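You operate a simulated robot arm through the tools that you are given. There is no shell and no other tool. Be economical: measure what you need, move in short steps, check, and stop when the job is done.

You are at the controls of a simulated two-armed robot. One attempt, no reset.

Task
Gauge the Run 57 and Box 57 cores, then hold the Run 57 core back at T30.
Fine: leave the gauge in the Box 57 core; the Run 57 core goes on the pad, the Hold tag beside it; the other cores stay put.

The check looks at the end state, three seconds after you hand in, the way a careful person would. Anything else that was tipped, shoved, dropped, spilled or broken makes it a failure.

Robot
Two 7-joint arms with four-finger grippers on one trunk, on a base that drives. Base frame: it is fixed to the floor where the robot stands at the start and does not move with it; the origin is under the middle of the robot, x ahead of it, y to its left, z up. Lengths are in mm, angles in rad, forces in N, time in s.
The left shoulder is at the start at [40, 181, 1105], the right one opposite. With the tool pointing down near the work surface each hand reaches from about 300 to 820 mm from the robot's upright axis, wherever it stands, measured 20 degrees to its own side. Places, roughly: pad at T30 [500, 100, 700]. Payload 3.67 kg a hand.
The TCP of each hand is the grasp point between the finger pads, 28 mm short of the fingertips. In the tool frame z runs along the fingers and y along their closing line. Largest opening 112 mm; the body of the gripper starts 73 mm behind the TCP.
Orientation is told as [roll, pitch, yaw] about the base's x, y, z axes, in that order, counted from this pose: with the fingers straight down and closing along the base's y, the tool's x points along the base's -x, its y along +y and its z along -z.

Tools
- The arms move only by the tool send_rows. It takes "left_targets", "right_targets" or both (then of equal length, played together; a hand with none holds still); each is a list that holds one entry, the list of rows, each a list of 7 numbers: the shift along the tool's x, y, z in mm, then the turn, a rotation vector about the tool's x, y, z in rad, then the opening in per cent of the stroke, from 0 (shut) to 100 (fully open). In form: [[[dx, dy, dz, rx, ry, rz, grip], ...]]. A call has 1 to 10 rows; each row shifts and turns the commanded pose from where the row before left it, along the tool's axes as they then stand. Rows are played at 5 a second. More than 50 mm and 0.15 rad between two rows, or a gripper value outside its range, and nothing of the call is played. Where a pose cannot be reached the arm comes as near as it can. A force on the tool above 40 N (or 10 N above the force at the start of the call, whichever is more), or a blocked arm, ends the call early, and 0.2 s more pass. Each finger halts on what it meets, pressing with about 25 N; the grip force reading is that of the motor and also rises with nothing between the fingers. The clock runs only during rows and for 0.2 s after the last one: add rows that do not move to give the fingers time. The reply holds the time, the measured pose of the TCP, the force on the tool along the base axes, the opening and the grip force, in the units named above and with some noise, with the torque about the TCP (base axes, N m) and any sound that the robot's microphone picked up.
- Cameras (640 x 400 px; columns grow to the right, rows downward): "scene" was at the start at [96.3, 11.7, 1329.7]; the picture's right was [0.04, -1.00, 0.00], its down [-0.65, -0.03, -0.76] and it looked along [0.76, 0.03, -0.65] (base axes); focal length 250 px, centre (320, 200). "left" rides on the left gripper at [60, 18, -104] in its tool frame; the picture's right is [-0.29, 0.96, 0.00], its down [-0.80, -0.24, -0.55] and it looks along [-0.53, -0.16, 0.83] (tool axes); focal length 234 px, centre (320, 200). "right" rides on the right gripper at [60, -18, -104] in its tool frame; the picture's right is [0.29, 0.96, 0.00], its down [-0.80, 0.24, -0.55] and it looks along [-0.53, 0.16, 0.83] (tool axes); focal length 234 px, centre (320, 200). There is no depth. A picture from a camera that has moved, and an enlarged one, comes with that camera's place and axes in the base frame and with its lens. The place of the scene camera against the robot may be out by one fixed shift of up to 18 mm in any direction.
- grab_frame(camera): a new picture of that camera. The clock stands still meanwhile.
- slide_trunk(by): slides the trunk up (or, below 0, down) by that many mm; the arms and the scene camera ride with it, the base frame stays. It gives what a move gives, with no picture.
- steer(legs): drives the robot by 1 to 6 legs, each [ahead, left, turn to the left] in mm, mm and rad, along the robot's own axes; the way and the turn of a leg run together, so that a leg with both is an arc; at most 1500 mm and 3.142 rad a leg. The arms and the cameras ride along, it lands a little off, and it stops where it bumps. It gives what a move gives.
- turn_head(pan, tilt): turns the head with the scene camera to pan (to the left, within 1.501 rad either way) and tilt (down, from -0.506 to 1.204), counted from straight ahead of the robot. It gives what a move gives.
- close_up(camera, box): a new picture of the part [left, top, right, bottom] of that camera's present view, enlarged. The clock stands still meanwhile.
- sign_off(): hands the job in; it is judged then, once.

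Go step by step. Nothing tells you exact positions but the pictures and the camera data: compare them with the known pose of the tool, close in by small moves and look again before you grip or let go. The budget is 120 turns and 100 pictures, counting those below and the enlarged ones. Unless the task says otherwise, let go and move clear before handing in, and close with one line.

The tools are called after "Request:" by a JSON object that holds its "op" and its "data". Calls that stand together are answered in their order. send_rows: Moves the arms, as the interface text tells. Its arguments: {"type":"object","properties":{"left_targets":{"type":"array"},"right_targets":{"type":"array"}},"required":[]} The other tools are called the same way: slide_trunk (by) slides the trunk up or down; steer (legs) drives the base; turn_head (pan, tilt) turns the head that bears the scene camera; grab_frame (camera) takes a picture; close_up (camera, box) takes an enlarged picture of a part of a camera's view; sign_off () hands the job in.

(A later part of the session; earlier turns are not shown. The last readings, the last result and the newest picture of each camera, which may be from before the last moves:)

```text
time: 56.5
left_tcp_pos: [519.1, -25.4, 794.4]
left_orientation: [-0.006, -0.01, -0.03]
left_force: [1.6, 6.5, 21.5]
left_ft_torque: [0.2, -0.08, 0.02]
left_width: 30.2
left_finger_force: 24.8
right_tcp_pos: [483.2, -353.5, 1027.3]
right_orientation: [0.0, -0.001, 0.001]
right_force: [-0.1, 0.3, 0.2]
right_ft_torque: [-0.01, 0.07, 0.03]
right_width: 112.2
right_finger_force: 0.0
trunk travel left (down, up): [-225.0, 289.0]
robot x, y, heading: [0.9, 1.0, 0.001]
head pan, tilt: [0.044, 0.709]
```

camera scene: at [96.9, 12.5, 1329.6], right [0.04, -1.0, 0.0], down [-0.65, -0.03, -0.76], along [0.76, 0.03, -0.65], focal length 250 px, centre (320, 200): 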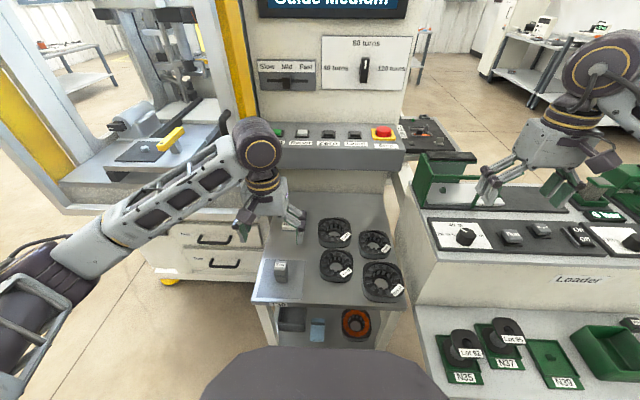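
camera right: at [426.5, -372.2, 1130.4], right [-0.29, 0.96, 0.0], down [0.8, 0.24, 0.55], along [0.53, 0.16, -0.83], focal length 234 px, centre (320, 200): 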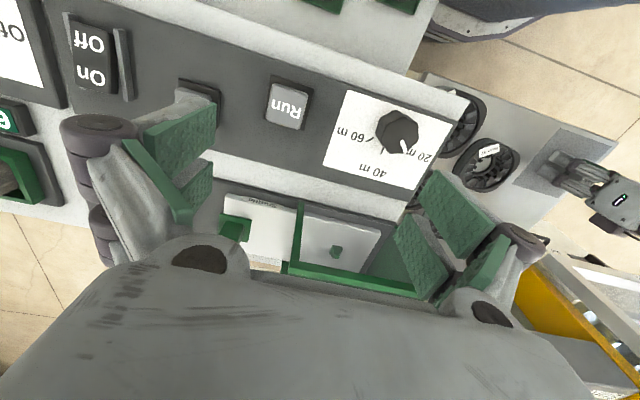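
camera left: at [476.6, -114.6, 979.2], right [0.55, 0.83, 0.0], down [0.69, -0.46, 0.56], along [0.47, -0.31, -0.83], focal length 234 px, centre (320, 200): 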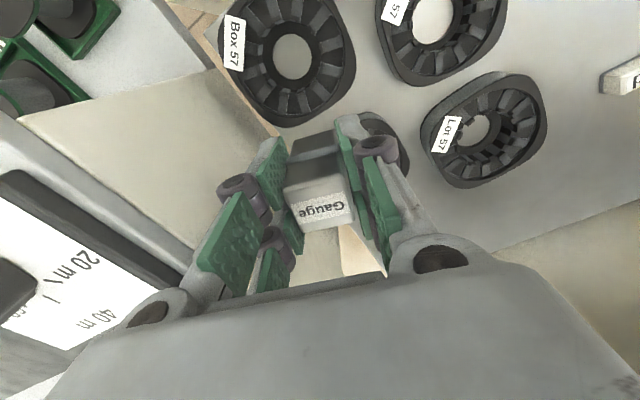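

Request:
{"op": "send_rows", "data": {"left_targets": [[[0, 0, -3, 0, 0, 0, 5], [0, 1, 0, 0, 0, 0, 5], [0, 0, 0, 0, 0, 0, 5], [0, 0, 3, 0, 0, 0, 5], [0, 0, 1, 0, 0, 0, 5], [0, 0, 1, 0, 0, 0, 5], [0, 0, 0, 0, 0, 0, 5]]]}}

Request:
{"op": "close_up", "data": {"camera": "left", "box": [240, 80, 400, 180]}}

Request:
{"op": "close_up", "data": {"camera": "scene", "box": [310, 245, 374, 285]}}

```text
time: 58.1
left_tcp_pos: [517.2, -24.6, 792.8]
left_orientation: [-0.004, -0.007, -0.03]
left_force: [2.6, -4.3, 21.3]
left_ft_torque: [-0.13, -0.05, 0.04]
left_width: 30.1
left_finger_force: 24.5
right_tcp_pos: [485.7, -353.7, 1026.3]
right_orientation: [0.0, -0.003, 0.0]
right_force: [-0.3, 0.5, -0.3]
right_ft_torque: [-0.01, 0.0, -0.01]
right_width: 111.9
right_finger_force: 0.1
trunk travel left (down, up): [-225.0, 289.0]
robot x, y, heading: [0.2, 1.1, 0.002]
head pan, tilt: [0.044, 0.709]
```

```text
4.00 times, centred on (320, 130) of left
camera zoom: at [457.8, -4.5, 893.6], right [0.32, 0.95, 0.0], down [0.79, -0.26, 0.56], along [0.53, -0.18, -0.83], focal length 937 px, centre (320, 480)
```

zoom: 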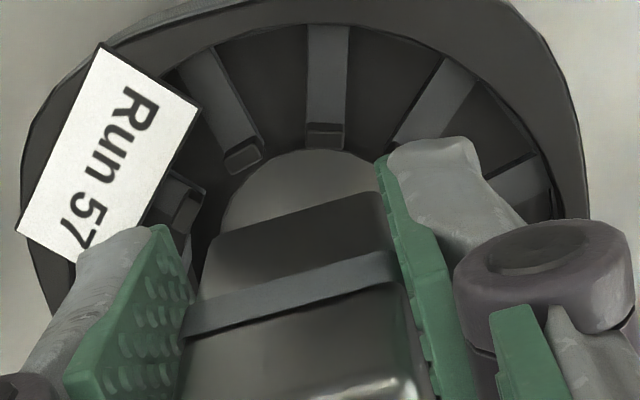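

```text
10.00 times, centred on (342, 265) of scene
camera zoom: at [94.6, 11.3, 1329.9], right [0.04, -1.0, 0.0], down [-0.65, -0.03, -0.76], along [0.76, 0.03, -0.65], focal length 2502 px, centre (100, -450)
```

zoom: 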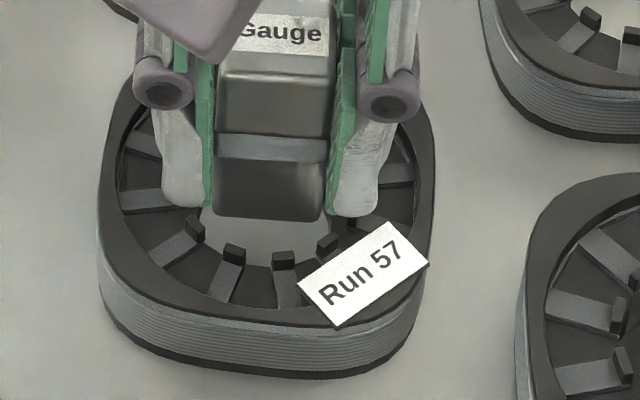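

Even aligned and balanced, Run 57 does not take the gauge, so it reads no-go. I'll now try Box 57 with the gauge turned to the core body's yaw.

Request:
{"op": "send_rows", "data": {"left_targets": [[[0, 0, -30, 0, 0, 0, 5], [10.4, -29.6, 0, 0, 0, 0, 5], [10.4, -29.6, 0, 0, 0, 0, 5], [10.4, -29.6, 0, 0, 0, 0, 5], [10.5, -29.7, 0, 0, 0, 0, 5], [0, 0, 0, 0, 0, 0, 5], [0, 0, 18, 0, 0, 0, 5], [0, 0, 0, 0, 0, 0, 5], [0, 0, 0, 0, 0, 0, 5]]]}}

Request:
{"op": "close_up", "data": {"camera": "left", "box": [240, 70, 400, 170]}}

Request:
{"op": "close_up", "data": {"camera": "scene", "box": [350, 255, 414, 295]}}

```text
time: 60.1
left_tcp_pos: [473.3, -141.7, 802.1]
left_orientation: [-0.003, -0.004, -0.032]
left_force: [0.8, 0.3, -2.6]
left_ft_torque: [-0.02, 0.0, 0.0]
left_width: 29.7
left_finger_force: 25.3
right_tcp_pos: [485.8, -354.4, 1026.0]
right_orientation: [-0.002, -0.001, -0.002]
right_force: [0.8, -0.8, 0.8]
right_ft_torque: [-0.02, 0.01, 0.0]
right_width: 112.0
right_finger_force: 0.1
trunk travel left (down, up): [-225.0, 289.0]
robot x, y, heading: [-2.9, 3.0, -0.007]
head pan, tilt: [0.044, 0.709]
```

```text
4.00 times, centred on (320, 120) of left
camera zoom: at [413.8, -122.7, 904.5], right [0.32, 0.95, 0.0], down [0.79, -0.26, 0.56], along [0.53, -0.18, -0.83], focal length 937 px, centre (320, 520)
```

zoom: 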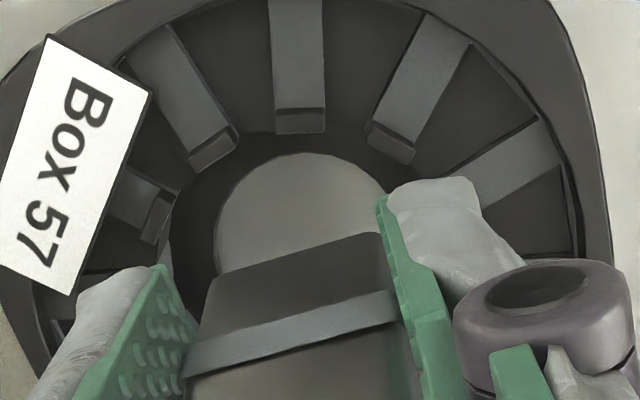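

```text
10.00 times, centred on (382, 275) of scene
camera zoom: at [96.5, 11.4, 1329.7], right [0.04, -1.0, 0.0], down [-0.65, -0.03, -0.76], along [0.76, 0.03, -0.65], focal length 2502 px, centre (-300, -550)
```

zoom: 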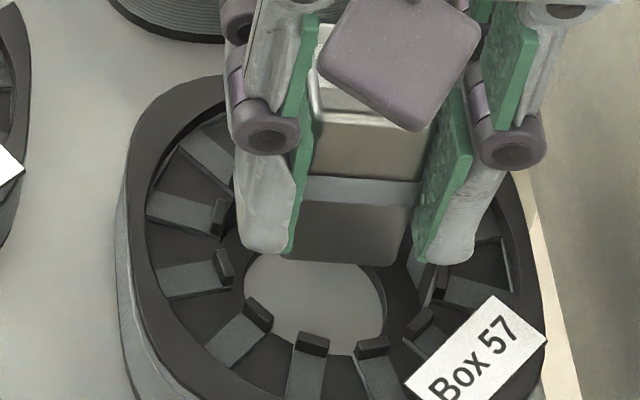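

The two views disagree by a few mm, so a gravity-guided approach is clearer. I'll lower to light contact at the Box centre, loosen the fingers slightly so the gauge can settle, and look.

Request:
{"op": "send_rows", "data": {"left_targets": [[[0, 0, 4, 0, 0, 0, 5], [0, 0, 3, 0, 0, 0, 5], [0, 0, 1, 0, 0, 0, 5], [0, 0, 1, 0, 0, 0, 5], [0, 0, 0, 0, 0, 0, 5]]]}}

```text
time: 61.3
left_tcp_pos: [473.1, -141.0, 796.0]
left_orientation: [-0.006, -0.006, -0.031]
left_force: [1.4, -4.2, 20.6]
left_ft_torque: [0.09, -0.33, -0.01]
left_width: 30.0
left_finger_force: 25.1
right_tcp_pos: [484.1, -353.9, 1026.6]
right_orientation: [0.001, 0.0, 0.0]
right_force: [-0.2, -0.3, -0.7]
right_ft_torque: [0.01, -0.02, 0.02]
right_width: 111.9
right_finger_force: 0.1
trunk travel left (down, up): [-225.0, 289.0]
robot x, y, heading: [-0.1, 0.1, -0.0]
head pan, tilt: [0.044, 0.709]
```

Contact is only at the back-left corner, so I'll shift 1.5 mm nearer and 1.5 mm right, and press again.

Request:
{"op": "send_rows", "data": {"left_targets": [[[0, 0, -3, 0, 0, 0, 5], [1.5, -1.5, 0, 0, 0, 0, 5], [0, 0, 0, 0, 0, 0, 5], [0, 0, 2, 0, 0, 0, 5], [0, 0, 1, 0, 0, 0, 5], [0, 0, 1, 0, 0, 0, 5], [0, 0, 1, 0, 0, 0, 5], [0, 0, 0, 0, 0, 0, 5]]]}}

```text
time: 63.1
left_tcp_pos: [470.2, -143.1, 792.6]
left_orientation: [-0.002, -0.001, -0.033]
left_force: [-6.3, -3.7, 7.0]
left_ft_torque: [-0.15, 0.17, -0.04]
left_width: 29.7
left_finger_force: 24.7
right_tcp_pos: [483.9, -354.7, 1026.6]
right_orientation: [0.0, -0.002, 0.0]
right_force: [0.1, 0.2, -0.1]
right_ft_torque: [0.01, -0.02, 0.0]
right_width: 111.8
right_finger_force: 0.0
trunk travel left (down, up): [-225.0, 289.0]
robot x, y, heading: [2.0, 2.1, 0.0]
head pan, tilt: [0.044, 0.709]
```

Vertical force dropped and the walls now push sideways, so it's starting to enter. I'll ease 1 mm the way it's pushed and continue down.

Request:
{"op": "send_rows", "data": {"left_targets": [[[1.2, -0.8, 0, 0, 0, 0, 5], [0, 0, 1, 0, 0, 0, 5], [0, 0, 1, 0, 0, 0, 5], [0, 0, 1, 0, 0, 0, 5], [0, 0, 1, 0, 0, 0, 5], [0, 0, 0, 0, 0, 0, 5]]]}}

```text
time: 64.5
left_tcp_pos: [468.9, -142.7, 790.7]
left_orientation: [-0.004, -0.007, -0.03]
left_force: [-5.9, -5.7, 20.4]
left_ft_torque: [-0.17, 0.05, -0.02]
left_width: 29.8
left_finger_force: 24.8
right_tcp_pos: [484.0, -354.2, 1026.3]
right_orientation: [0.001, 0.0, 0.001]
right_force: [-0.1, 0.8, -0.4]
right_ft_torque: [-0.02, 0.0, 0.01]
right_width: 111.8
right_finger_force: 0.0
trunk travel left (down, up): [-225.0, 289.0]
robot x, y, heading: [-0.2, 0.0, 0.001]
head pan, tilt: [0.044, 0.709]
```

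Request:
{"op": "send_rows", "data": {"left_targets": [[[0, 0, -2, 0, 0, 0, 5], [1.5, -0.7, 0, 0, 0, 0, 5], [0, 0, 0, 0, 0, 0, 5], [0, 0, 2, 0, 0, 0, 5], [0, 0, 1, 0, 0, 0, 5], [0, 0, 1, 0, 0, 0, 5], [0, 0, 1, 0, 0, 0, 5], [0, 0, 0, 0, 0, 0, 5]]]}}

Request:
{"op": "close_up", "data": {"camera": "left", "box": [240, 80, 400, 180]}}

Request:
{"op": "close_up", "data": {"camera": "scene", "box": [350, 255, 414, 295]}}

```text
time: 66.3
left_tcp_pos: [468.0, -143.0, 785.7]
left_orientation: [-0.003, -0.006, -0.031]
left_force: [0.3, 1.8, 22.5]
left_ft_torque: [0.06, 0.04, -0.02]
left_width: 29.9
left_finger_force: 24.4
right_tcp_pos: [484.9, -353.6, 1026.6]
right_orientation: [0.0, -0.003, 0.0]
right_force: [0.2, 0.2, 0.2]
right_ft_torque: [0.02, 0.0, -0.02]
right_width: 111.9
right_finger_force: 0.1
trunk travel left (down, up): [-225.0, 289.0]
robot x, y, heading: [2.9, -0.8, 0.001]
head pan, tilt: [0.044, 0.709]
```

```text
4.00 times, centred on (320, 130) of left
camera zoom: at [408.0, -122.7, 887.1], right [0.32, 0.95, 0.0], down [0.79, -0.26, 0.56], along [0.53, -0.18, -0.83], focal length 937 px, centre (320, 480)
```

zoom: 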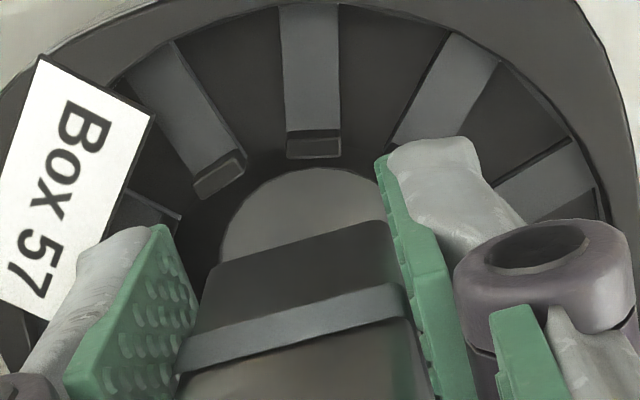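

```text
10.00 times, centred on (382, 275) of scene
camera zoom: at [94.6, 12.2, 1329.9], right [0.04, -1.0, 0.0], down [-0.65, -0.03, -0.76], along [0.76, 0.03, -0.65], focal length 2502 px, centre (-300, -550)
```

zoom: 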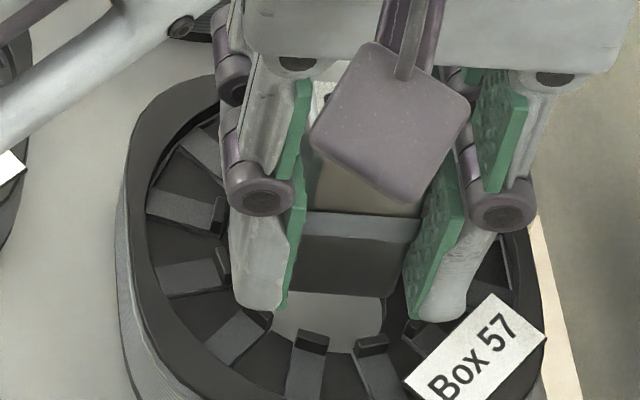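

The gauge mostly slid in the grip again, but it now sits with a balanced load. I'll unload, loosen the fingers a little and see where the gauge settles.

Request:
{"op": "send_rows", "data": {"left_targets": [[[0, 0, -1, 0, 0, 0, 24], [0, 0, 0, 0, 0, 0, 27.5], [0, 0, 0, 0, 0, 0, 28.5], [0, 0, 0, 0, 0, 0, 29.5], [0, 0, 0, 0, 0, 0, 31], [0, 0, 0, 0, 0, 0, 31]]]}}

Request:
{"op": "close_up", "data": {"camera": "left", "box": [220, 80, 420, 205]}}

Request:
{"op": "close_up", "data": {"camera": "scene", "box": [350, 255, 414, 295]}}

```text
time: 67.7
left_tcp_pos: [469.5, -142.1, 786.1]
left_orientation: [-0.003, -0.004, -0.033]
left_force: [0.0, 0.1, 0.7]
left_ft_torque: [0.0, 0.0, 0.0]
left_width: 34.8
left_finger_force: 0.0
right_tcp_pos: [485.6, -354.3, 1025.9]
right_orientation: [-0.001, 0.0, -0.001]
right_force: [0.1, 0.0, 0.3]
right_ft_torque: [0.0, 0.03, 0.0]
right_width: 112.0
right_finger_force: 0.1
trunk travel left (down, up): [-225.0, 289.0]
robot x, y, heading: [2.8, -1.6, -0.001]
head pan, tilt: [0.044, 0.709]
```

```text
3.20 times, centred on (320, 142) of left
camera zoom: at [409.0, -123.1, 887.2], right [0.32, 0.95, 0.0], down [0.79, -0.26, 0.56], along [0.53, -0.18, -0.83], focal length 749 px, centre (320, 384)
```

zoom: 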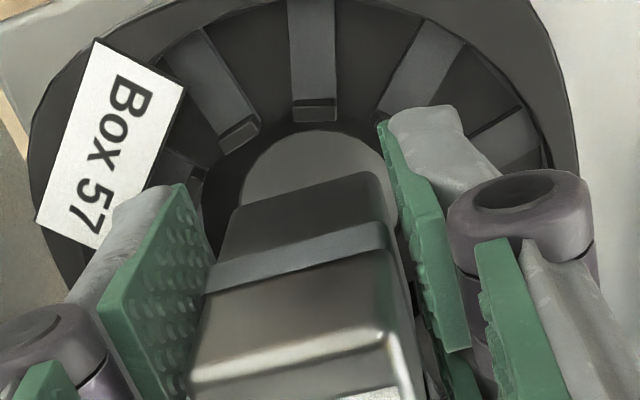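

```text
10.00 times, centred on (382, 275) of scene
camera zoom: at [96.3, 11.5, 1329.7], right [0.04, -1.0, 0.0], down [-0.65, -0.03, -0.76], along [0.76, 0.03, -0.65], focal length 2502 px, centre (-300, -550)
```

zoom: 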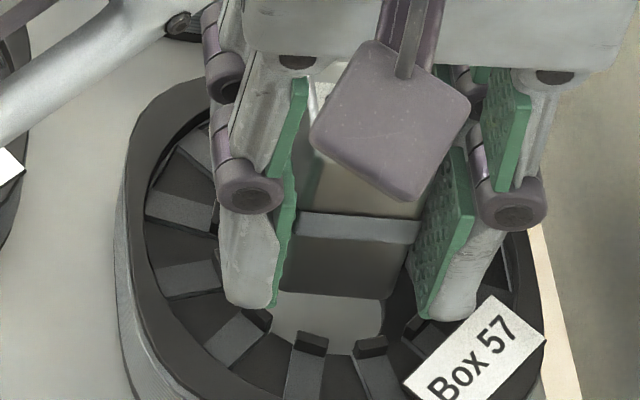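

The gauge stands on something, but two oblique views can't settle the depth. I'll bring the right hand's camera around for a low side view of the gauge on Box 57.

Request:
{"op": "send_rows", "data": {"right_targets": [[[28, 10, 36, 0, 0, 0, 0], [28, 10, 36, 0, 0, 0, 0], [28, 10, 36, 0, 0, 0, 0], [28, 10, 36, 0, 0, 0, 0], [28, 10, 36, 0, 0, 0, 0], [0, 0, 0, -0.15, 0, 0, 0], [0, 0, 0, -0.15, 0, 0, 0], [0, 0, 0, -0.15, 0, 0, 0], [0, 0, 0, -0.15, 0, 0, 0], [0, 0, 0, -0.15, 0, 0, 0]]]}}

Request:
{"op": "grab_frame", "data": {"camera": "right"}}

```text
time: 68.4
left_tcp_pos: [467.1, -143.0, 785.1]
left_orientation: [-0.005, -0.005, -0.033]
left_force: [0.0, 0.0, -0.1]
left_ft_torque: [0.01, -0.01, 0.0]
left_width: 35.0
left_finger_force: 0.0
right_tcp_pos: [432.6, -333.0, 958.2]
right_orientation: [0.006, -0.03, -0.006]
right_force: [0.3, 0.2, 0.3]
right_ft_torque: [0.02, 0.02, 0.04]
right_width: 22.8
right_finger_force: 3.6
trunk travel left (down, up): [-225.0, 289.0]
robot x, y, heading: [0.7, 0.3, 0.001]
head pan, tilt: [0.044, 0.709]
stopped in row 3 (right hand): the force on the tool passed its limit at 65 N (the readings are from after the stop); the commanded pose is now the measured one
```

```text
20 pictures are left
camera right: at [370.3, -351.6, 1060.7], right [-0.28, 0.96, 0.0], down [0.78, 0.23, 0.58], along [0.56, 0.16, -0.81], focal length 234 px, centre (320, 200)
```

right: 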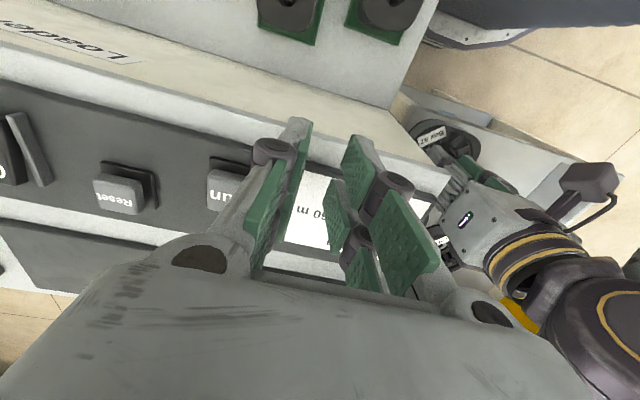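

The right hand bumped the loader console, so I'll back it straight out the way it came and check the console.

Request:
{"op": "send_rows", "data": {"right_targets": [[[0, 0, -30, 0, 0, 0, 0], [-15, -10, -30, 0, 0, 0, 0], [-15, -10, -20, 0, 0, 0, 0], [-20, 0, 0, 0, 0, 0, 0], [0, 0, 0, 0, 0, 0, 0]]]}}

Request:
{"op": "grab_frame", "data": {"camera": "right"}}

```text
time: 69.6
left_tcp_pos: [469.2, -142.7, 786.0]
left_orientation: [-0.006, -0.006, -0.032]
left_force: [0.5, 0.6, 0.6]
left_ft_torque: [-0.03, 0.0, 0.02]
left_width: 34.6
left_finger_force: 0.1
right_tcp_pos: [477.9, -351.4, 1039.9]
right_orientation: [0.006, -0.033, -0.006]
right_force: [-0.7, 0.4, -0.1]
right_ft_torque: [0.01, -0.09, -0.06]
right_width: 0.0
right_finger_force: 25.1
trunk travel left (down, up): [-225.0, 289.0]
robot x, y, heading: [2.3, -1.8, -0.003]
head pan, tilt: [0.044, 0.709]
```

```text
19 pictures are left
camera right: at [416.3, -370.1, 1142.6], right [-0.28, 0.96, 0.0], down [0.78, 0.23, 0.58], along [0.56, 0.16, -0.81], focal length 234 px, centre (320, 200)
```

right: 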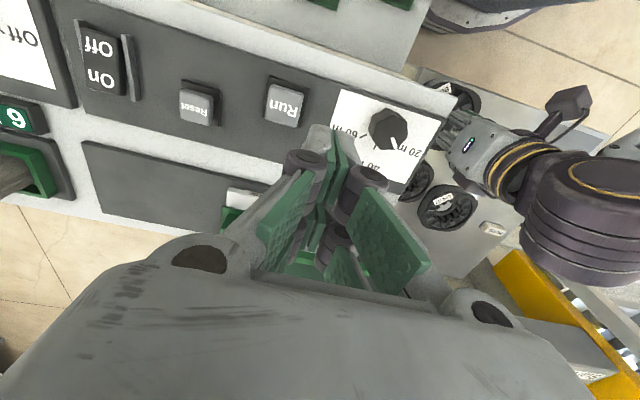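

The console dial looks unchanged. With the gauge free-standing, I'll open, lift the left hand clear, and look at the gauge unobstructed.

Request:
{"op": "send_rows", "data": {"left_targets": [[[0, 0, 0, 0, 0, 0, 50], [0, 0, 0, 0, 0, 0, 60], [0, 0, -20, 0, 0, 0, 60], [0, 0, -30, 0, 0, 0, 60], [0, 0, -30, 0, 0, 0, 60], [-25, 20, -10, 0, 0, 0, 60], [-25, 20, 0, 0, 0, 0, 60], [0, 0, 0, 0, 0, 0, 60]]]}}

Request:
{"op": "grab_frame", "data": {"camera": "left"}}

Request:
{"op": "close_up", "data": {"camera": "scene", "box": [350, 245, 414, 285]}}

```text
time: 71.4
left_tcp_pos: [517.4, -102.0, 876.0]
left_orientation: [-0.002, -0.006, -0.031]
left_force: [0.0, 0.6, -0.6]
left_ft_torque: [0.02, 0.03, 0.02]
left_width: 67.1
left_finger_force: 0.1
right_tcp_pos: [479.5, -352.1, 1039.3]
right_orientation: [0.007, -0.03, -0.006]
right_force: [-0.2, -0.3, -0.6]
right_ft_torque: [0.01, 0.01, 0.03]
right_width: 0.1
right_finger_force: 25.1
trunk travel left (down, up): [-225.0, 289.0]
robot x, y, heading: [2.5, 0.8, 0.001]
head pan, tilt: [0.044, 0.709]
```

```text
18 pictures are left
camera left: at [458.3, -82.7, 977.8], right [0.32, 0.95, 0.0], down [0.79, -0.26, 0.56], along [0.53, -0.18, -0.83], focal length 234 px, centre (320, 200)
```

left: 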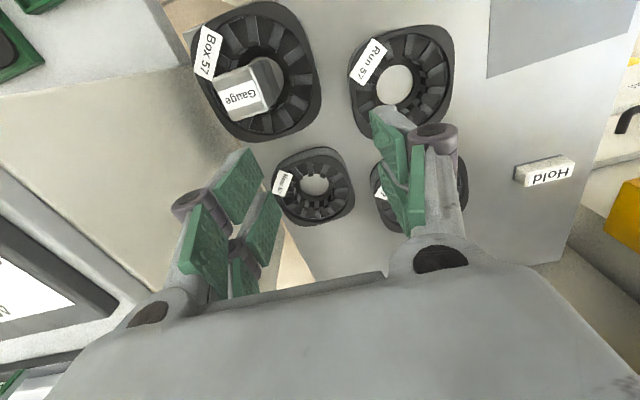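

```text
10.00 times, centred on (382, 265) of scene
camera zoom: at [96.1, 11.2, 1329.7], right [0.04, -1.0, 0.0], down [-0.65, -0.03, -0.76], along [0.76, 0.03, -0.65], focal length 2502 px, centre (-300, -450)
```

zoom: 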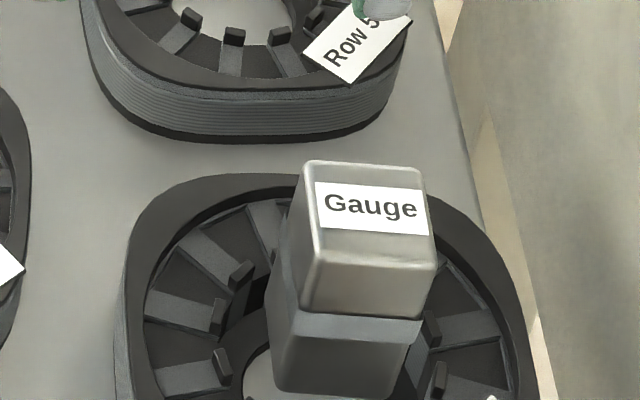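

Request:
{"op": "close_up", "data": {"camera": "left", "box": [180, 0, 340, 100]}}

Request:
{"op": "close_up", "data": {"camera": "scene", "box": [358, 256, 414, 306]}}

```text
4.00 times, centred on (260, 50) of left
camera zoom: at [458.3, -82.7, 977.8], right [0.32, 0.95, 0.0], down [0.79, -0.26, 0.56], along [0.53, -0.18, -0.83], focal length 937 px, centre (560, 800)
```

zoom: 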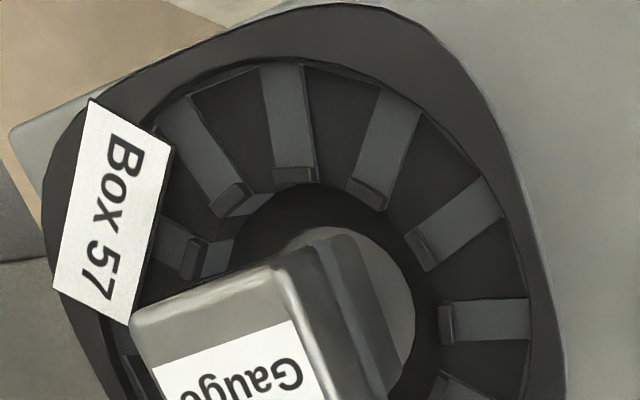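

```text
8.00 times, centred on (386, 281) of scene
camera zoom: at [96.1, 11.2, 1329.7], right [0.04, -1.0, 0.0], down [-0.65, -0.03, -0.76], along [0.76, 0.03, -0.65], focal length 2002 px, centre (-208, -448)
```

zoom: 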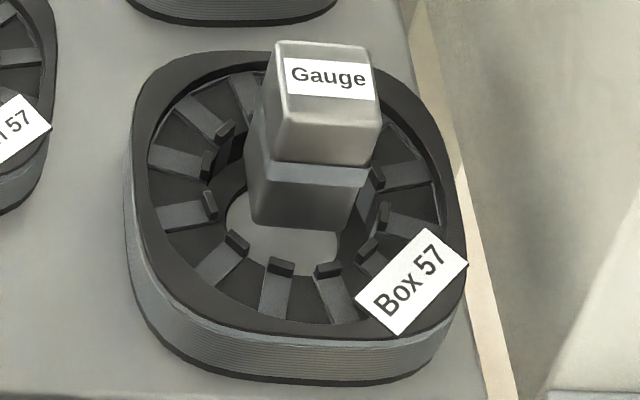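

Seen unobstructed, the gauge stands level on the Box rim and about 1.8 mm beyond the bore centre, so this is a very close fit where yaw matters. I'll regrip near its top, recentre, and then sweep the yaw under light pressure until it drops.

Request:
{"op": "send_rows", "data": {"left_targets": [[[25, -20, 0, 0, 0, 0, 60], [25, -20, 0, 0, 0, 0, 60], [0, 0, 0, 0, 0, 0, 60], [0, 0, 35, 0, 0, 0, 60], [0, 0, 35, 0, 0, 0, 60], [0, 0, 0, 0, 0, 0, 35], [0, 0, 0, 0, 0, 0, 15], [0, 0, 0, 0, 0, 0, 5], [0, 0, 0, 0, 0, 0, 5]]]}}

Request:
{"op": "send_rows", "data": {"left_targets": [[[0, 0, -4, 0, 0, 0, 5], [1.8, 0.5, 0, 0, 0, 0, 5], [0, 0, 2, 0, 0, 0, 5], [0, 0, 2, 0, 0, 0, 5], [0, 0, 1, 0, 0, 0, 5], [0, 0, 0, 0, 0, 0, 5]]]}}

```text
time: 73.4
left_tcp_pos: [467.4, -141.5, 807.5]
left_orientation: [-0.002, -0.006, -0.032]
left_force: [0.0, -2.5, 0.9]
left_ft_torque: [-0.08, -0.05, 0.0]
left_width: 29.8
left_finger_force: 24.8
right_tcp_pos: [479.3, -351.2, 1039.2]
right_orientation: [0.007, -0.03, -0.005]
right_force: [-1.1, -0.2, -0.1]
right_ft_torque: [0.01, -0.04, 0.03]
right_width: 0.0
right_finger_force: 25.0
trunk travel left (down, up): [-225.0, 289.0]
robot x, y, heading: [-1.4, -3.7, -0.0]
head pan, tilt: [0.044, 0.709]
```

```text
time: 74.8
left_tcp_pos: [468.0, -142.4, 807.0]
left_orientation: [-0.005, -0.008, -0.031]
left_force: [10.2, -1.3, 18.9]
left_ft_torque: [-0.11, -0.34, 0.04]
left_width: 29.8
left_finger_force: 25.2
right_tcp_pos: [477.8, -350.8, 1041.0]
right_orientation: [0.005, -0.03, -0.005]
right_force: [-0.6, -0.4, 1.0]
right_ft_torque: [-0.01, -0.04, 0.01]
right_width: 0.0
right_finger_force: 25.6
trunk travel left (down, up): [-225.0, 289.0]
robot x, y, heading: [-3.6, -0.5, 0.003]
head pan, tilt: [0.044, 0.709]
```

Request:
{"op": "send_rows", "data": {"left_targets": [[[0, 0, -1, 0, 0, 0, 5], [-1.0, 0, 0, 0, 0, -0.06, 5], [0, 0, 0.2, 0, 0, -0.06, 5], [0, 0, 0.2, 0, 0, -0.06, 5], [0, 0, 0.2, 0, 0, -0.06, 5], [0, 0, 0.2, 0, 0, -0.06, 5], [0, 0, 0.2, 0, 0, -0.06, 5], [0, 0, 0.2, 0, 0, -0.06, 5], [0, 0, 0.2, 0, 0, 0, 5], [0, 0, 0, 0, 0, 0, 5]]]}}

```text
time: 77.0
left_tcp_pos: [467.3, -143.7, 804.0]
left_orientation: [-0.006, -0.004, 0.391]
left_force: [-0.6, -5.5, 13.6]
left_ft_torque: [-0.23, 0.08, 0.15]
left_width: 29.7
left_finger_force: 24.7
right_tcp_pos: [479.0, -351.3, 1040.2]
right_orientation: [0.009, -0.031, -0.005]
right_force: [0.1, -0.3, 1.1]
right_ft_torque: [0.03, 0.0, 0.0]
right_width: 0.2
right_finger_force: 24.8
trunk travel left (down, up): [-225.0, 289.0]
robot x, y, heading: [1.1, -5.6, 0.0]
head pan, tilt: [0.044, 0.709]
```

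Request:
{"op": "send_rows", "data": {"left_targets": [[[0, 0, 1, 0, 0, 0, 5], [0, 0, 1, 0, 0, 0, 5], [0, 0, 1, 0, 0, 0, 5], [0, 0, 0, 0, 0, 0, 5]]]}}

```text
time: 78.0
left_tcp_pos: [468.3, -142.8, 803.0]
left_orientation: [-0.007, -0.006, 0.391]
left_force: [1.7, -8.3, 21.5]
left_ft_torque: [-0.35, -0.03, 0.12]
left_width: 29.9
left_finger_force: 25.0
right_tcp_pos: [476.7, -352.6, 1039.3]
right_orientation: [0.01, -0.032, -0.004]
right_force: [-0.2, 0.1, -0.5]
right_ft_torque: [0.01, 0.0, -0.02]
right_width: 0.0
right_finger_force: 25.0
trunk travel left (down, up): [-225.0, 289.0]
robot x, y, heading: [0.0, 1.8, 0.001]
head pan, tilt: [0.044, 0.709]
```

Request:
{"op": "send_rows", "data": {"left_targets": [[[0, 0, -2, 0, 0, 0, 5], [0.57, -1.39, 0, 0, 0, 0, 5], [0, 0, 1, 0, 0, 0, 5], [0, 0, 1, 0, 0, 0, 5], [0, 0, 1, 0, 0, 0, 5], [0, 0, 1, 0, 0, 0, 5], [0, 0, 0, 0, 0, 0, 5]]]}}

```text
time: 79.6
left_tcp_pos: [468.1, -142.9, 801.3]
left_orientation: [-0.007, -0.007, 0.393]
left_force: [-2.9, 2.0, 22.3]
left_ft_torque: [0.08, -0.01, 0.16]
left_width: 30.2
left_finger_force: 24.7
right_tcp_pos: [476.7, -350.7, 1040.5]
right_orientation: [0.008, -0.031, -0.004]
right_force: [-0.6, -0.8, 0.1]
right_ft_torque: [0.04, -0.01, 0.0]
right_width: 0.2
right_finger_force: 25.1
trunk travel left (down, up): [-225.0, 289.0]
robot x, y, heading: [-1.4, 0.1, 0.003]
head pan, tilt: [0.044, 0.709]
```

Request:
{"op": "send_rows", "data": {"left_targets": [[[0, 0, -1.5, 0, 0, -0.05, 5], [0, 0, 0, 0, 0, -0.05, 5], [0, 0, 0, 0, 0, -0.05, 5], [0, 0, 0.2, 0, 0, -0.05, 5], [0, 0, 0.2, 0, 0, -0.05, 5], [0, 0, 0.2, 0, 0, -0.05, 5], [0, 0, 0.2, 0, 0, -0.05, 5], [0, 0, 0.2, 0, 0, -0.05, 5], [0, 0, 1, 0, 0, 0, 5], [0, 0, 0, 0, 0, 0, 5]]]}}

Request:
{"op": "close_up", "data": {"camera": "scene", "box": [350, 250, 414, 290]}}

```text
time: 81.8
left_tcp_pos: [468.7, -143.0, 799.4]
left_orientation: [-0.004, -0.002, 0.789]
left_force: [0.4, -0.4, -2.7]
left_ft_torque: [0.01, 0.0, -0.02]
left_width: 30.0
left_finger_force: 25.0
right_tcp_pos: [479.3, -351.7, 1040.3]
right_orientation: [0.007, -0.031, -0.007]
right_force: [0.3, 0.3, 0.2]
right_ft_torque: [0.04, -0.02, -0.03]
right_width: 0.0
right_finger_force: 25.4
trunk travel left (down, up): [-225.0, 289.0]
robot x, y, heading: [-3.9, 3.1, 0.005]
head pan, tilt: [0.044, 0.709]
```

```text
10.00 times, centred on (382, 270) of scene
camera zoom: at [96.5, 11.5, 1329.7], right [0.04, -1.0, 0.0], down [-0.65, -0.03, -0.76], along [0.76, 0.03, -0.65], focal length 2502 px, centre (-300, -500)
```

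zoom: 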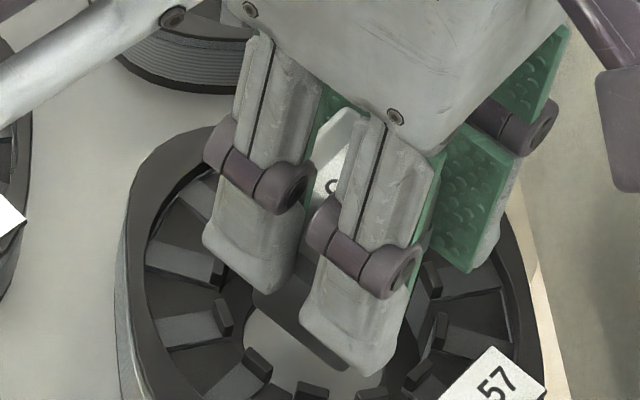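

At 45° yaw the contact vanished, so the gauge is free in the bore. I'll keep lowering gently.

Request:
{"op": "send_rows", "data": {"left_targets": [[[0, 0, 2, 0, 0, 0, 5], [0, 0, 2, 0, 0, 0, 5], [0, 0, 2, 0, 0, 0, 5], [0, 0, 2, 0, 0, 0, 5], [0, 0, 0, 0, 0, 0, 5]]]}}

```text
time: 83.0
left_tcp_pos: [466.9, -144.5, 791.5]
left_orientation: [-0.006, 0.0, 0.789]
left_force: [1.0, 1.1, -3.2]
left_ft_torque: [0.02, 0.02, -0.03]
left_width: 29.9
left_finger_force: 25.0
right_tcp_pos: [478.3, -351.4, 1039.1]
right_orientation: [0.008, -0.03, -0.006]
right_force: [1.1, 0.2, -0.1]
right_ft_torque: [0.01, 0.02, 0.01]
right_width: 0.0
right_finger_force: 25.2
trunk travel left (down, up): [-225.0, 289.0]
robot x, y, heading: [1.6, 4.5, 0.002]
head pan, tilt: [0.044, 0.709]
```

It slides in freely: the trick was the 45° turn. Since Run 57 should be gauged the same way, I'll withdraw, gauge Run 57 at this yaw, then come back.

Request:
{"op": "send_rows", "data": {"left_targets": [[[0, 0, -15, 0, 0, 0, 5], [0, 0, -20, 0, 0, 0, 5], [-39.8, 16.3, 0, 0, 0, 0, 5], [-39.8, 16.3, 0, 0, 0, 0, 5], [-39.9, 16.3, 0, 0, 0, 0, 5], [0, 0, 0, 0, 0, 0, 5], [0, 0, 15, 0, 0, 0, 5], [0, 0, 4, 0, 0, 0, 5], [0, 0, 0, 0, 0, 0, 5]]]}}

Request:
{"op": "send_rows", "data": {"left_targets": [[[0, 0, 2, 0, 0, 0, 5], [0, 0, 2, 0, 0, 0, 5], [0, 0, 2, 0, 0, 0, 5], [0, 0, 2, 0, 0, 0, 5], [0, 0, 0, 0, 0, 0, 5]]]}}

```text
time: 85.0
left_tcp_pos: [519.5, -24.0, 806.9]
left_orientation: [-0.004, -0.002, 0.79]
left_force: [-1.0, -0.7, -2.3]
left_ft_torque: [0.02, 0.02, -0.01]
left_width: 29.7
left_finger_force: 25.2
right_tcp_pos: [479.2, -350.9, 1040.2]
right_orientation: [0.007, -0.029, -0.008]
right_force: [0.3, 1.3, 0.1]
right_ft_torque: [0.0, 0.0, -0.01]
right_width: 0.0
right_finger_force: 25.3
trunk travel left (down, up): [-225.0, 289.0]
robot x, y, heading: [-0.8, -2.6, 0.0]
head pan, tilt: [0.044, 0.709]
```

```text
time: 86.2
left_tcp_pos: [517.4, -25.0, 798.6]
left_orientation: [-0.005, -0.001, 0.789]
left_force: [-0.9, 3.0, 0.9]
left_ft_torque: [0.06, 0.02, -0.01]
left_width: 29.7
left_finger_force: 25.2
right_tcp_pos: [478.1, -351.0, 1039.5]
right_orientation: [0.007, -0.029, -0.005]
right_force: [-0.3, -0.6, -0.5]
right_ft_torque: [0.0, 0.03, -0.03]
right_width: 0.0
right_finger_force: 25.6
trunk travel left (down, up): [-225.0, 289.0]
robot x, y, heading: [1.8, 0.7, 0.004]
head pan, tilt: [0.044, 0.709]
```

Request:
{"op": "send_rows", "data": {"left_targets": [[[0, 0, 1, 0, 0, 0, 5], [0, 0, 1, 0, 0, 0, 5], [0, 0, 1, 0, 0, 0, 5], [0, 0, 0, 0, 0, 0, 5]]]}}

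```text
time: 87.2
left_tcp_pos: [516.7, -24.5, 797.1]
left_orientation: [-0.007, -0.003, 0.789]
left_force: [-5.0, 1.5, 9.7]
left_ft_torque: [-0.07, 0.18, -0.12]
left_width: 29.5
left_finger_force: 24.5
right_tcp_pos: [477.4, -350.8, 1040.7]
right_orientation: [0.008, -0.032, -0.005]
right_force: [1.2, -0.2, 0.5]
right_ft_torque: [-0.02, 0.01, 0.02]
right_width: 0.0
right_finger_force: 25.4
trunk travel left (down, up): [-225.0, 289.0]
robot x, y, heading: [-3.2, -2.2, -0.003]
head pan, tilt: [0.044, 0.709]
```

Request:
{"op": "send_rows", "data": {"left_targets": [[[0, 0, -1.5, 0, 0, 0, 5], [0.15, 1.3, 0, 0, 0, 0, 5], [0, 0, 1, 0, 0, 0, 5], [0, 0, 1, 0, 0, 0, 5], [0, 0, 1, 0, 0, 0, 5], [0, 0, 1, 0, 0, 0, 5], [0, 0, 0, 0, 0, 0, 5]]]}}

```text
time: 88.8
left_tcp_pos: [516.0, -25.4, 792.4]
left_orientation: [-0.006, -0.002, 0.789]
left_force: [-0.8, -0.1, -2.5]
left_ft_torque: [0.03, 0.03, 0.04]
left_width: 29.9
left_finger_force: 25.0
right_tcp_pos: [478.0, -351.9, 1039.7]
right_orientation: [0.007, -0.029, -0.005]
right_force: [-0.2, 0.1, 0.3]
right_ft_torque: [0.03, 0.01, 0.0]
right_width: 0.2
right_finger_force: 24.2
trunk travel left (down, up): [-225.0, 289.0]
robot x, y, heading: [-0.7, 2.2, 0.001]
head pan, tilt: [0.044, 0.709]
```

The gauge enters Run 57 freely. I'll take it deeper to gauge it properly.

Request:
{"op": "send_rows", "data": {"left_targets": [[[0, 0, 2, 0, 0, 0, 5], [0, 0, 2, 0, 0, 0, 5], [0, 0, 2, 0, 0, 0, 5], [0, 0, 2, 0, 0, 0, 5], [0, 0, 2, 0, 0, 0, 5], [0, 0, 2, 0, 0, 0, 5], [0, 0, 2, 0, 0, 0, 5], [0, 0, 1, 0, 0, 0, 5], [0, 0, 0, 0, 0, 0, 5]]]}}

```text
time: 90.8
left_tcp_pos: [515.2, -24.1, 777.6]
left_orientation: [-0.006, -0.002, 0.788]
left_force: [1.0, -1.0, -1.8]
left_ft_torque: [0.0, -0.03, -0.02]
left_width: 29.8
left_finger_force: 25.2
right_tcp_pos: [478.6, -352.4, 1039.4]
right_orientation: [0.008, -0.029, -0.005]
right_force: [-0.1, -0.5, 0.4]
right_ft_torque: [0.01, -0.02, 0.01]
right_width: 0.0
right_finger_force: 25.0
trunk travel left (down, up): [-225.0, 289.0]
robot x, y, heading: [-4.5, -3.5, 0.001]
head pan, tilt: [0.044, 0.709]
```

Request:
{"op": "send_rows", "data": {"left_targets": [[[0, 0, 2, 0, 0, 0, 5], [0, 0, 1.5, 0, 0, 0, 5], [0, 0, 1.5, 0, 0, 0, 5], [0, 0, 1, 0, 0, 0, 5], [0, 0, 1, 0, 0, 0, 5], [0, 0, 0, 0, 0, 0, 5]]]}}

```text
time: 92.2
left_tcp_pos: [516.7, -24.9, 774.5]
left_orientation: [-0.01, -0.005, 0.789]
left_force: [2.7, -3.7, 37.0]
left_ft_torque: [0.07, 0.31, -0.29]
left_width: 29.8
left_finger_force: 25.0
right_tcp_pos: [477.0, -351.5, 1041.2]
right_orientation: [0.007, -0.033, -0.004]
right_force: [-0.1, 0.0, 0.1]
right_ft_torque: [-0.01, -0.01, -0.02]
right_width: 0.0
right_finger_force: 25.1
trunk travel left (down, up): [-225.0, 289.0]
robot x, y, heading: [-1.8, 2.0, -0.0]
head pan, tilt: [0.044, 0.709]
```

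Run 57 is gauged to full reach: fingertips touch the core top at z≈746. I'll withdraw and return the gauge to Box 57.

Request:
{"op": "send_rows", "data": {"left_targets": [[[0, 0, -10, 0, 0, 0, 5], [0, 0, -20, 0, 0, 0, 5], [0, 0, -22, 0, 0, 0, 5], [39.8, -16.7, 0, 0, 0, 0, 5], [39.8, -16.7, 0, 0, 0, 0, 5], [39.8, -16.8, 0, 0, 0, 0, 5], [0, 0, 0, 0, 0, 0, 5], [0, 0, 15, 0, 0, 0, 5], [0, 0, 0, 0, 0, 0, 5]]]}}

Request:
{"op": "send_rows", "data": {"left_targets": [[[0, 0, 3, 0, 0, 0, 5], [0, 0, 2, 0, 0, 0, 5], [0, 0, 2, 0, 0, 0, 5], [0, 0, 2, 0, 0, 0, 5], [0, 0, 2, 0, 0, 0, 5], [0, 0, 0, 0, 0, 0, 5]]]}}

```text
time: 94.2
left_tcp_pos: [465.8, -144.6, 807.8]
left_orientation: [-0.006, 0.0, 0.79]
left_force: [-0.2, -0.3, -2.8]
left_ft_torque: [0.0, 0.01, 0.02]
left_width: 29.7
left_finger_force: 24.9
right_tcp_pos: [477.3, -351.3, 1038.6]
right_orientation: [0.005, -0.031, -0.004]
right_force: [0.4, -0.6, -0.3]
right_ft_torque: [-0.01, -0.03, 0.02]
right_width: 0.0
right_finger_force: 24.7
trunk travel left (down, up): [-225.0, 289.0]
robot x, y, heading: [3.5, -0.2, 0.001]
head pan, tilt: [0.044, 0.709]
```

```text
time: 95.6
left_tcp_pos: [468.3, -144.0, 796.7]
left_orientation: [-0.005, -0.001, 0.79]
left_force: [-0.7, -0.4, -2.0]
left_ft_torque: [0.01, 0.01, 0.01]
left_width: 29.8
left_finger_force: 24.9
right_tcp_pos: [479.8, -351.5, 1039.5]
right_orientation: [0.01, -0.03, -0.004]
right_force: [0.4, -0.2, -0.8]
right_ft_torque: [0.02, 0.02, -0.01]
right_width: 0.0
right_finger_force: 25.2
trunk travel left (down, up): [-225.0, 289.0]
robot x, y, heading: [2.4, 1.6, -0.002]
head pan, tilt: [0.044, 0.709]
```

Request:
{"op": "send_rows", "data": {"left_targets": [[[0, 0, 2, 0, 0, 0, 5], [0, 0, 2, 0, 0, 0, 5], [0, 0, 3, 0, 0, 0, 5], [0, 0, 3, 0, 0, 0, 5], [0, 0, 3, 0, 0, 0, 5], [0, 0, 2, 0, 0, 0, 5], [0, 0, 1, 0, 0, 0, 5], [0, 0, 0, 0, 0, 0, 5]]]}}

```text
time: 97.4
left_tcp_pos: [467.3, -143.6, 781.6]
left_orientation: [-0.004, -0.001, 0.791]
left_force: [-0.7, -0.8, -2.9]
left_ft_torque: [-0.01, -0.02, -0.02]
left_width: 29.9
left_finger_force: 24.3
right_tcp_pos: [479.7, -350.8, 1040.5]
right_orientation: [0.009, -0.029, -0.005]
right_force: [-0.4, -0.3, -0.8]
right_ft_torque: [0.01, -0.01, -0.03]
right_width: 0.0
right_finger_force: 24.9
trunk travel left (down, up): [-225.0, 289.0]
robot x, y, heading: [-1.7, 2.5, 0.004]
head pan, tilt: [0.044, 0.709]
```

The gauge is about 20 mm deep in Box 57. I'll loosen, let it settle, and rise straight up.

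Request:
{"op": "send_rows", "data": {"left_targets": [[[0, 0, 0, 0, 0, 0, 27.5], [0, 0, 0, 0, 0, 0, 29], [0, 0, 0, 0, 0, 0, 33], [0, 0, 0, 0, 0, 0, 38], [0, 0, -10, 0, 0, 0, 38], [0, 0, -20, 0, 0, 0, 38], [0, 0, -30, 0, 0, 0, 45], [0, 0, -30, 0, 0, 0, 60], [0, 0, 0, 0, 0, 0, 60]]]}}

Request:
{"op": "close_up", "data": {"camera": "scene", "box": [310, 240, 414, 305]}}

```text
time: 99.4
left_tcp_pos: [463.9, -141.1, 871.8]
left_orientation: [-0.004, -0.001, 0.788]
left_force: [-0.3, 0.3, -0.1]
left_ft_torque: [-0.02, 0.05, -0.01]
left_width: 67.3
left_finger_force: 0.0
right_tcp_pos: [479.9, -351.3, 1038.9]
right_orientation: [0.008, -0.03, -0.006]
right_force: [0.2, -0.1, 0.1]
right_ft_torque: [0.04, 0.02, -0.02]
right_width: 0.2
right_finger_force: 24.8
trunk travel left (down, up): [-225.0, 289.0]
robot x, y, heading: [1.4, 1.3, -0.0]
head pan, tilt: [0.044, 0.709]
```

```text
6.15 times, centred on (362, 272) of scene
camera zoom: at [96.5, 11.4, 1329.6], right [0.04, -1.0, 0.0], down [-0.65, -0.03, -0.76], along [0.76, 0.03, -0.65], focal length 1540 px, centre (62, -246)
```

zoom: 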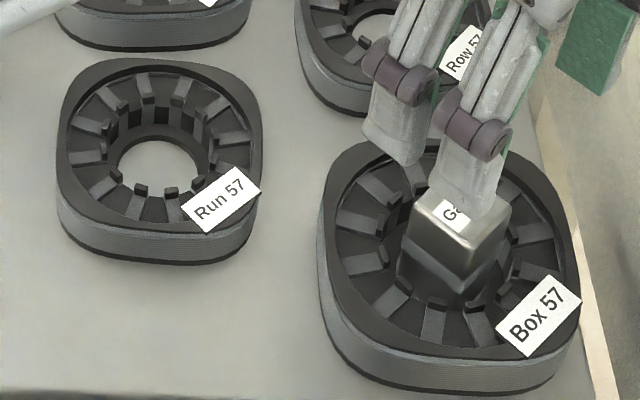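

The gauge now stands down in Box 57. Next I'll move over Run 57 and turn the hand to grip the core front-to-back (along x), which keeps the fingers away from Box and Row.

Request:
{"op": "send_rows", "data": {"left_targets": [[[-39.9, 15.1, 0, 0, 0, 0, 80], [-39.9, 15.1, 0, 0, 0, 0, 100], [-39.9, 15.2, 0, 0, 0, 0, 100], [0, 0, 0, 0, 0, -0.15, 100], [0, 0, 0, 0, 0, -0.15, 100], [0, 0, 0, 0, 0, -0.15, 100], [0, 0, 0, 0, 0, -0.15, 100], [0, 0, 0, 0, 0, -0.15, 100], [0, 0, 0, 0, 0, 0, 100]]]}}

Request:
{"op": "grab_frame", "data": {"camera": "left"}}

```text
time: 101.4
left_tcp_pos: [518.0, -25.9, 871.1]
left_orientation: [-0.005, 0.004, 1.541]
left_force: [0.3, -0.4, 0.2]
left_ft_torque: [0.04, 0.01, 0.0]
left_width: 112.3
left_finger_force: 0.0
right_tcp_pos: [478.4, -350.1, 1039.1]
right_orientation: [0.009, -0.03, -0.006]
right_force: [1.0, 0.0, 0.1]
right_ft_torque: [-0.04, 0.01, -0.02]
right_width: 0.0
right_finger_force: 24.7
trunk travel left (down, up): [-225.0, 289.0]
robot x, y, heading: [-2.2, 0.3, 0.0]
head pan, tilt: [0.044, 0.709]
```

```text
12 pictures are left
camera left: at [498.1, -85.3, 973.1], right [-0.95, 0.32, -0.01], down [0.26, 0.79, 0.55], along [0.18, 0.52, -0.83], focal length 234 px, centre (320, 200)
```

left: 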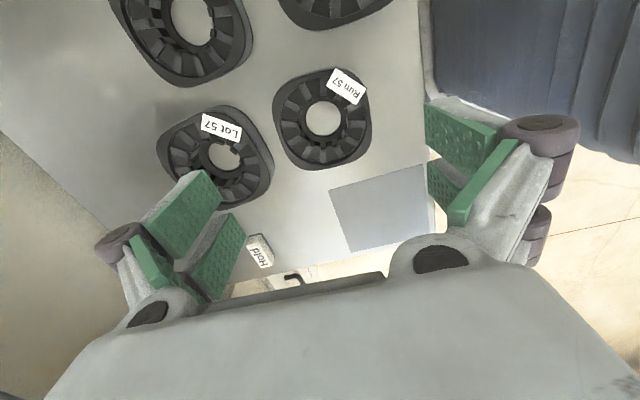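

Run 57 is centred at about (516, −24) with room behind it. I'll lower with fingers opened just wider than the core.

Request:
{"op": "send_rows", "data": {"left_targets": [[[-1.4, 1.6, 0, 0, 0, 0, 94], [0, 0, 35, 0, 0, 0, 94], [0, 0, 35, 0, 0, 0, 94], [0, 0, 20, 0, 0, 0, 94], [0, 0, 0, 0, 0, 0, 94], [0, 0, 8, 0, 0, 0, 94], [0, 0, 8, 0, 0, 0, 94], [0, 0, 6, 0, 0, 0, 94], [0, 0, 3, 0, 0, 0, 94], [0, 0, 0, 0, 0, 0, 94]]]}}

Request:
{"op": "close_up", "data": {"camera": "scene", "box": [290, 210, 402, 280]}}

```text
time: 103.6
left_tcp_pos: [517.3, -25.2, 755.2]
left_orientation: [-0.002, 0.003, 1.539]
left_force: [0.0, 0.5, -0.4]
left_ft_torque: [0.0, 0.03, 0.02]
left_width: 105.2
left_finger_force: 0.1
right_tcp_pos: [479.3, -350.4, 1039.5]
right_orientation: [0.007, -0.028, -0.006]
right_force: [0.2, 0.1, 0.0]
right_ft_torque: [0.03, 0.01, 0.01]
right_width: 0.0
right_finger_force: 25.4
trunk travel left (down, up): [-225.0, 289.0]
robot x, y, heading: [-1.0, -3.2, 0.002]
head pan, tilt: [0.044, 0.709]
```

```text
5.71 times, centred on (346, 245) of scene
camera zoom: at [96.3, 11.6, 1329.7], right [0.04, -1.0, 0.0], down [-0.65, -0.03, -0.76], along [0.76, 0.03, -0.65], focal length 1430 px, centre (171, -57)
```

zoom: 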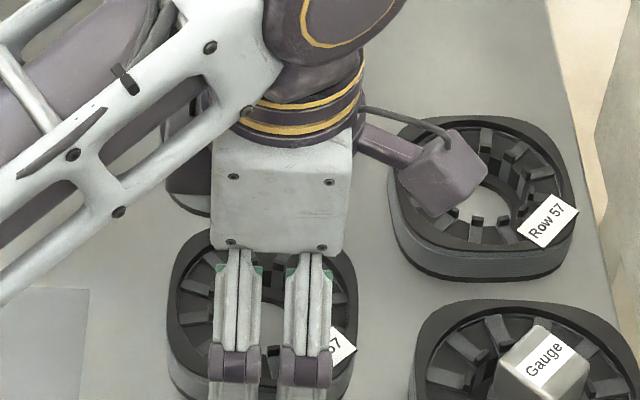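

The fingers straddle the core cleanly. I'll go down 3 mm more and close.

Request:
{"op": "send_rows", "data": {"left_targets": [[[0, 0, 3, 0, 0, 0, 94], [0, 0, 0, 0, 0, 0, 85], [0, 0, 0, 0, 0, 0, 75], [0, 0, 0, 0, 0, 0, 60], [0, 0, 0, 0, 0, 0, 50], [0, 0, 0, 0, 0, 0, 50]]]}}

```text
time: 105.0
left_tcp_pos: [517.7, -26.1, 752.7]
left_orientation: [-0.005, 0.005, 1.539]
left_force: [-2.1, -2.0, 4.1]
left_ft_torque: [-0.05, 0.49, 0.08]
left_width: 92.0
left_finger_force: 25.1
right_tcp_pos: [478.0, -351.2, 1040.1]
right_orientation: [0.007, -0.03, -0.006]
right_force: [0.3, 0.9, -0.1]
right_ft_torque: [-0.05, 0.03, 0.02]
right_width: 0.0
right_finger_force: 25.0
trunk travel left (down, up): [-225.0, 289.0]
robot x, y, heading: [1.7, -0.1, 0.003]
head pan, tilt: [0.044, 0.709]
```

It's gripped at 92 mm. I'll lift and carry it over the pad.

Request:
{"op": "send_rows", "data": {"left_targets": [[[0, 0, -10, 0, 0, 0, 50], [0, 0, -20, 0, 0, 0, 50], [0, 0, -25, 0, 0, 0, 50], [-37, 10.6, 0, 0, 0, 0, 50], [-37, 10.6, 0, 0, 0, 0, 50], [-37, 10.6, 0, 0, 0, 0, 50], [-36.8, 10.6, 0, 0, 0, 0, 50], [0, 0, 0, 0, 0, 0, 50], [0, 0, 0, 0, 0, 0, 50]]]}}

Request:
{"op": "grab_frame", "data": {"camera": "scene"}}

```text
time: 107.0
left_tcp_pos: [477.9, 124.3, 808.4]
left_orientation: [-0.003, 0.002, 1.538]
left_force: [0.8, -0.3, -3.7]
left_ft_torque: [-0.01, -0.02, 0.0]
left_width: 91.9
left_finger_force: 25.0
right_tcp_pos: [479.4, -351.1, 1040.6]
right_orientation: [0.007, -0.032, -0.004]
right_force: [-0.1, -0.1, 0.1]
right_ft_torque: [-0.04, -0.01, -0.02]
right_width: 0.1
right_finger_force: 25.9
trunk travel left (down, up): [-225.0, 289.0]
robot x, y, heading: [-3.9, -0.3, 0.0]
head pan, tilt: [0.044, 0.709]
```

```text
10 pictures are left
camera scene: at [96.5, 12.3, 1329.7], right [0.04, -1.0, 0.0], down [-0.65, -0.03, -0.76], along [0.76, 0.03, -0.65], focal length 250 px, centre (320, 200)
```

scene: 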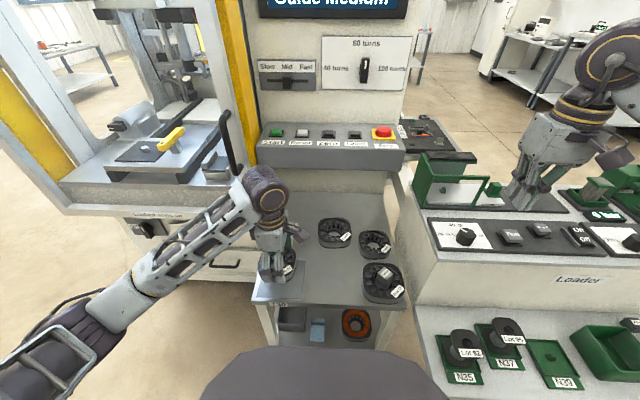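

It's held over the pad. I'll lower it to the surface.

Request:
{"op": "send_rows", "data": {"left_targets": [[[0, 0, 20, 0, 0, 0, 50], [0, 0, 18, 0, 0, 0, 50], [0, 0, 10, 0, 0, 0, 50], [0, 0, 4, 0, 0, 0, 50], [0, 0, 2, 0, 0, 0, 50], [0, 0, 1.5, 0, 0, 0, 50], [0, 0, 0, 0, 0, 0, 50]]]}}

Request:
{"op": "close_up", "data": {"camera": "scene", "box": [240, 230, 336, 290]}}

```text
time: 108.6
left_tcp_pos: [480.0, 123.3, 753.7]
left_orientation: [-0.008, 0.002, 1.538]
left_force: [1.6, 4.4, 14.7]
left_ft_torque: [0.25, 0.21, -0.29]
left_width: 92.2
left_finger_force: 25.2
right_tcp_pos: [478.5, -350.8, 1040.1]
right_orientation: [0.007, -0.031, -0.006]
right_force: [0.9, 0.5, 0.4]
right_ft_torque: [-0.04, 0.0, 0.03]
right_width: 0.0
right_finger_force: 25.2
trunk travel left (down, up): [-225.0, 289.0]
robot x, y, heading: [-0.7, -1.7, 0.004]
head pan, tilt: [0.044, 0.709]
```

```text
6.67 times, centred on (288, 260) of scene
camera zoom: at [95.4, 11.8, 1329.9], right [0.04, -1.0, 0.0], down [-0.65, -0.03, -0.76], along [0.76, 0.03, -0.65], focal length 1668 px, centre (533, -200)
```

zoom: 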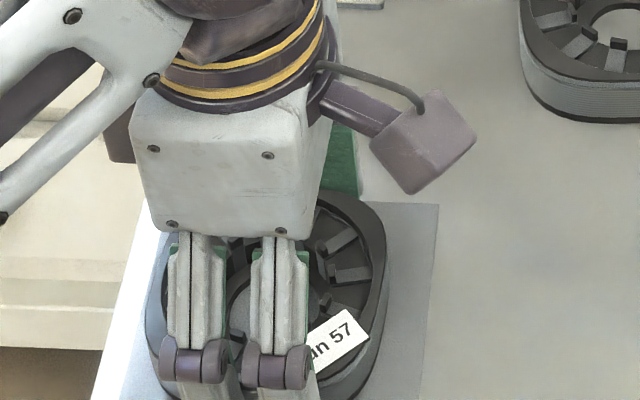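

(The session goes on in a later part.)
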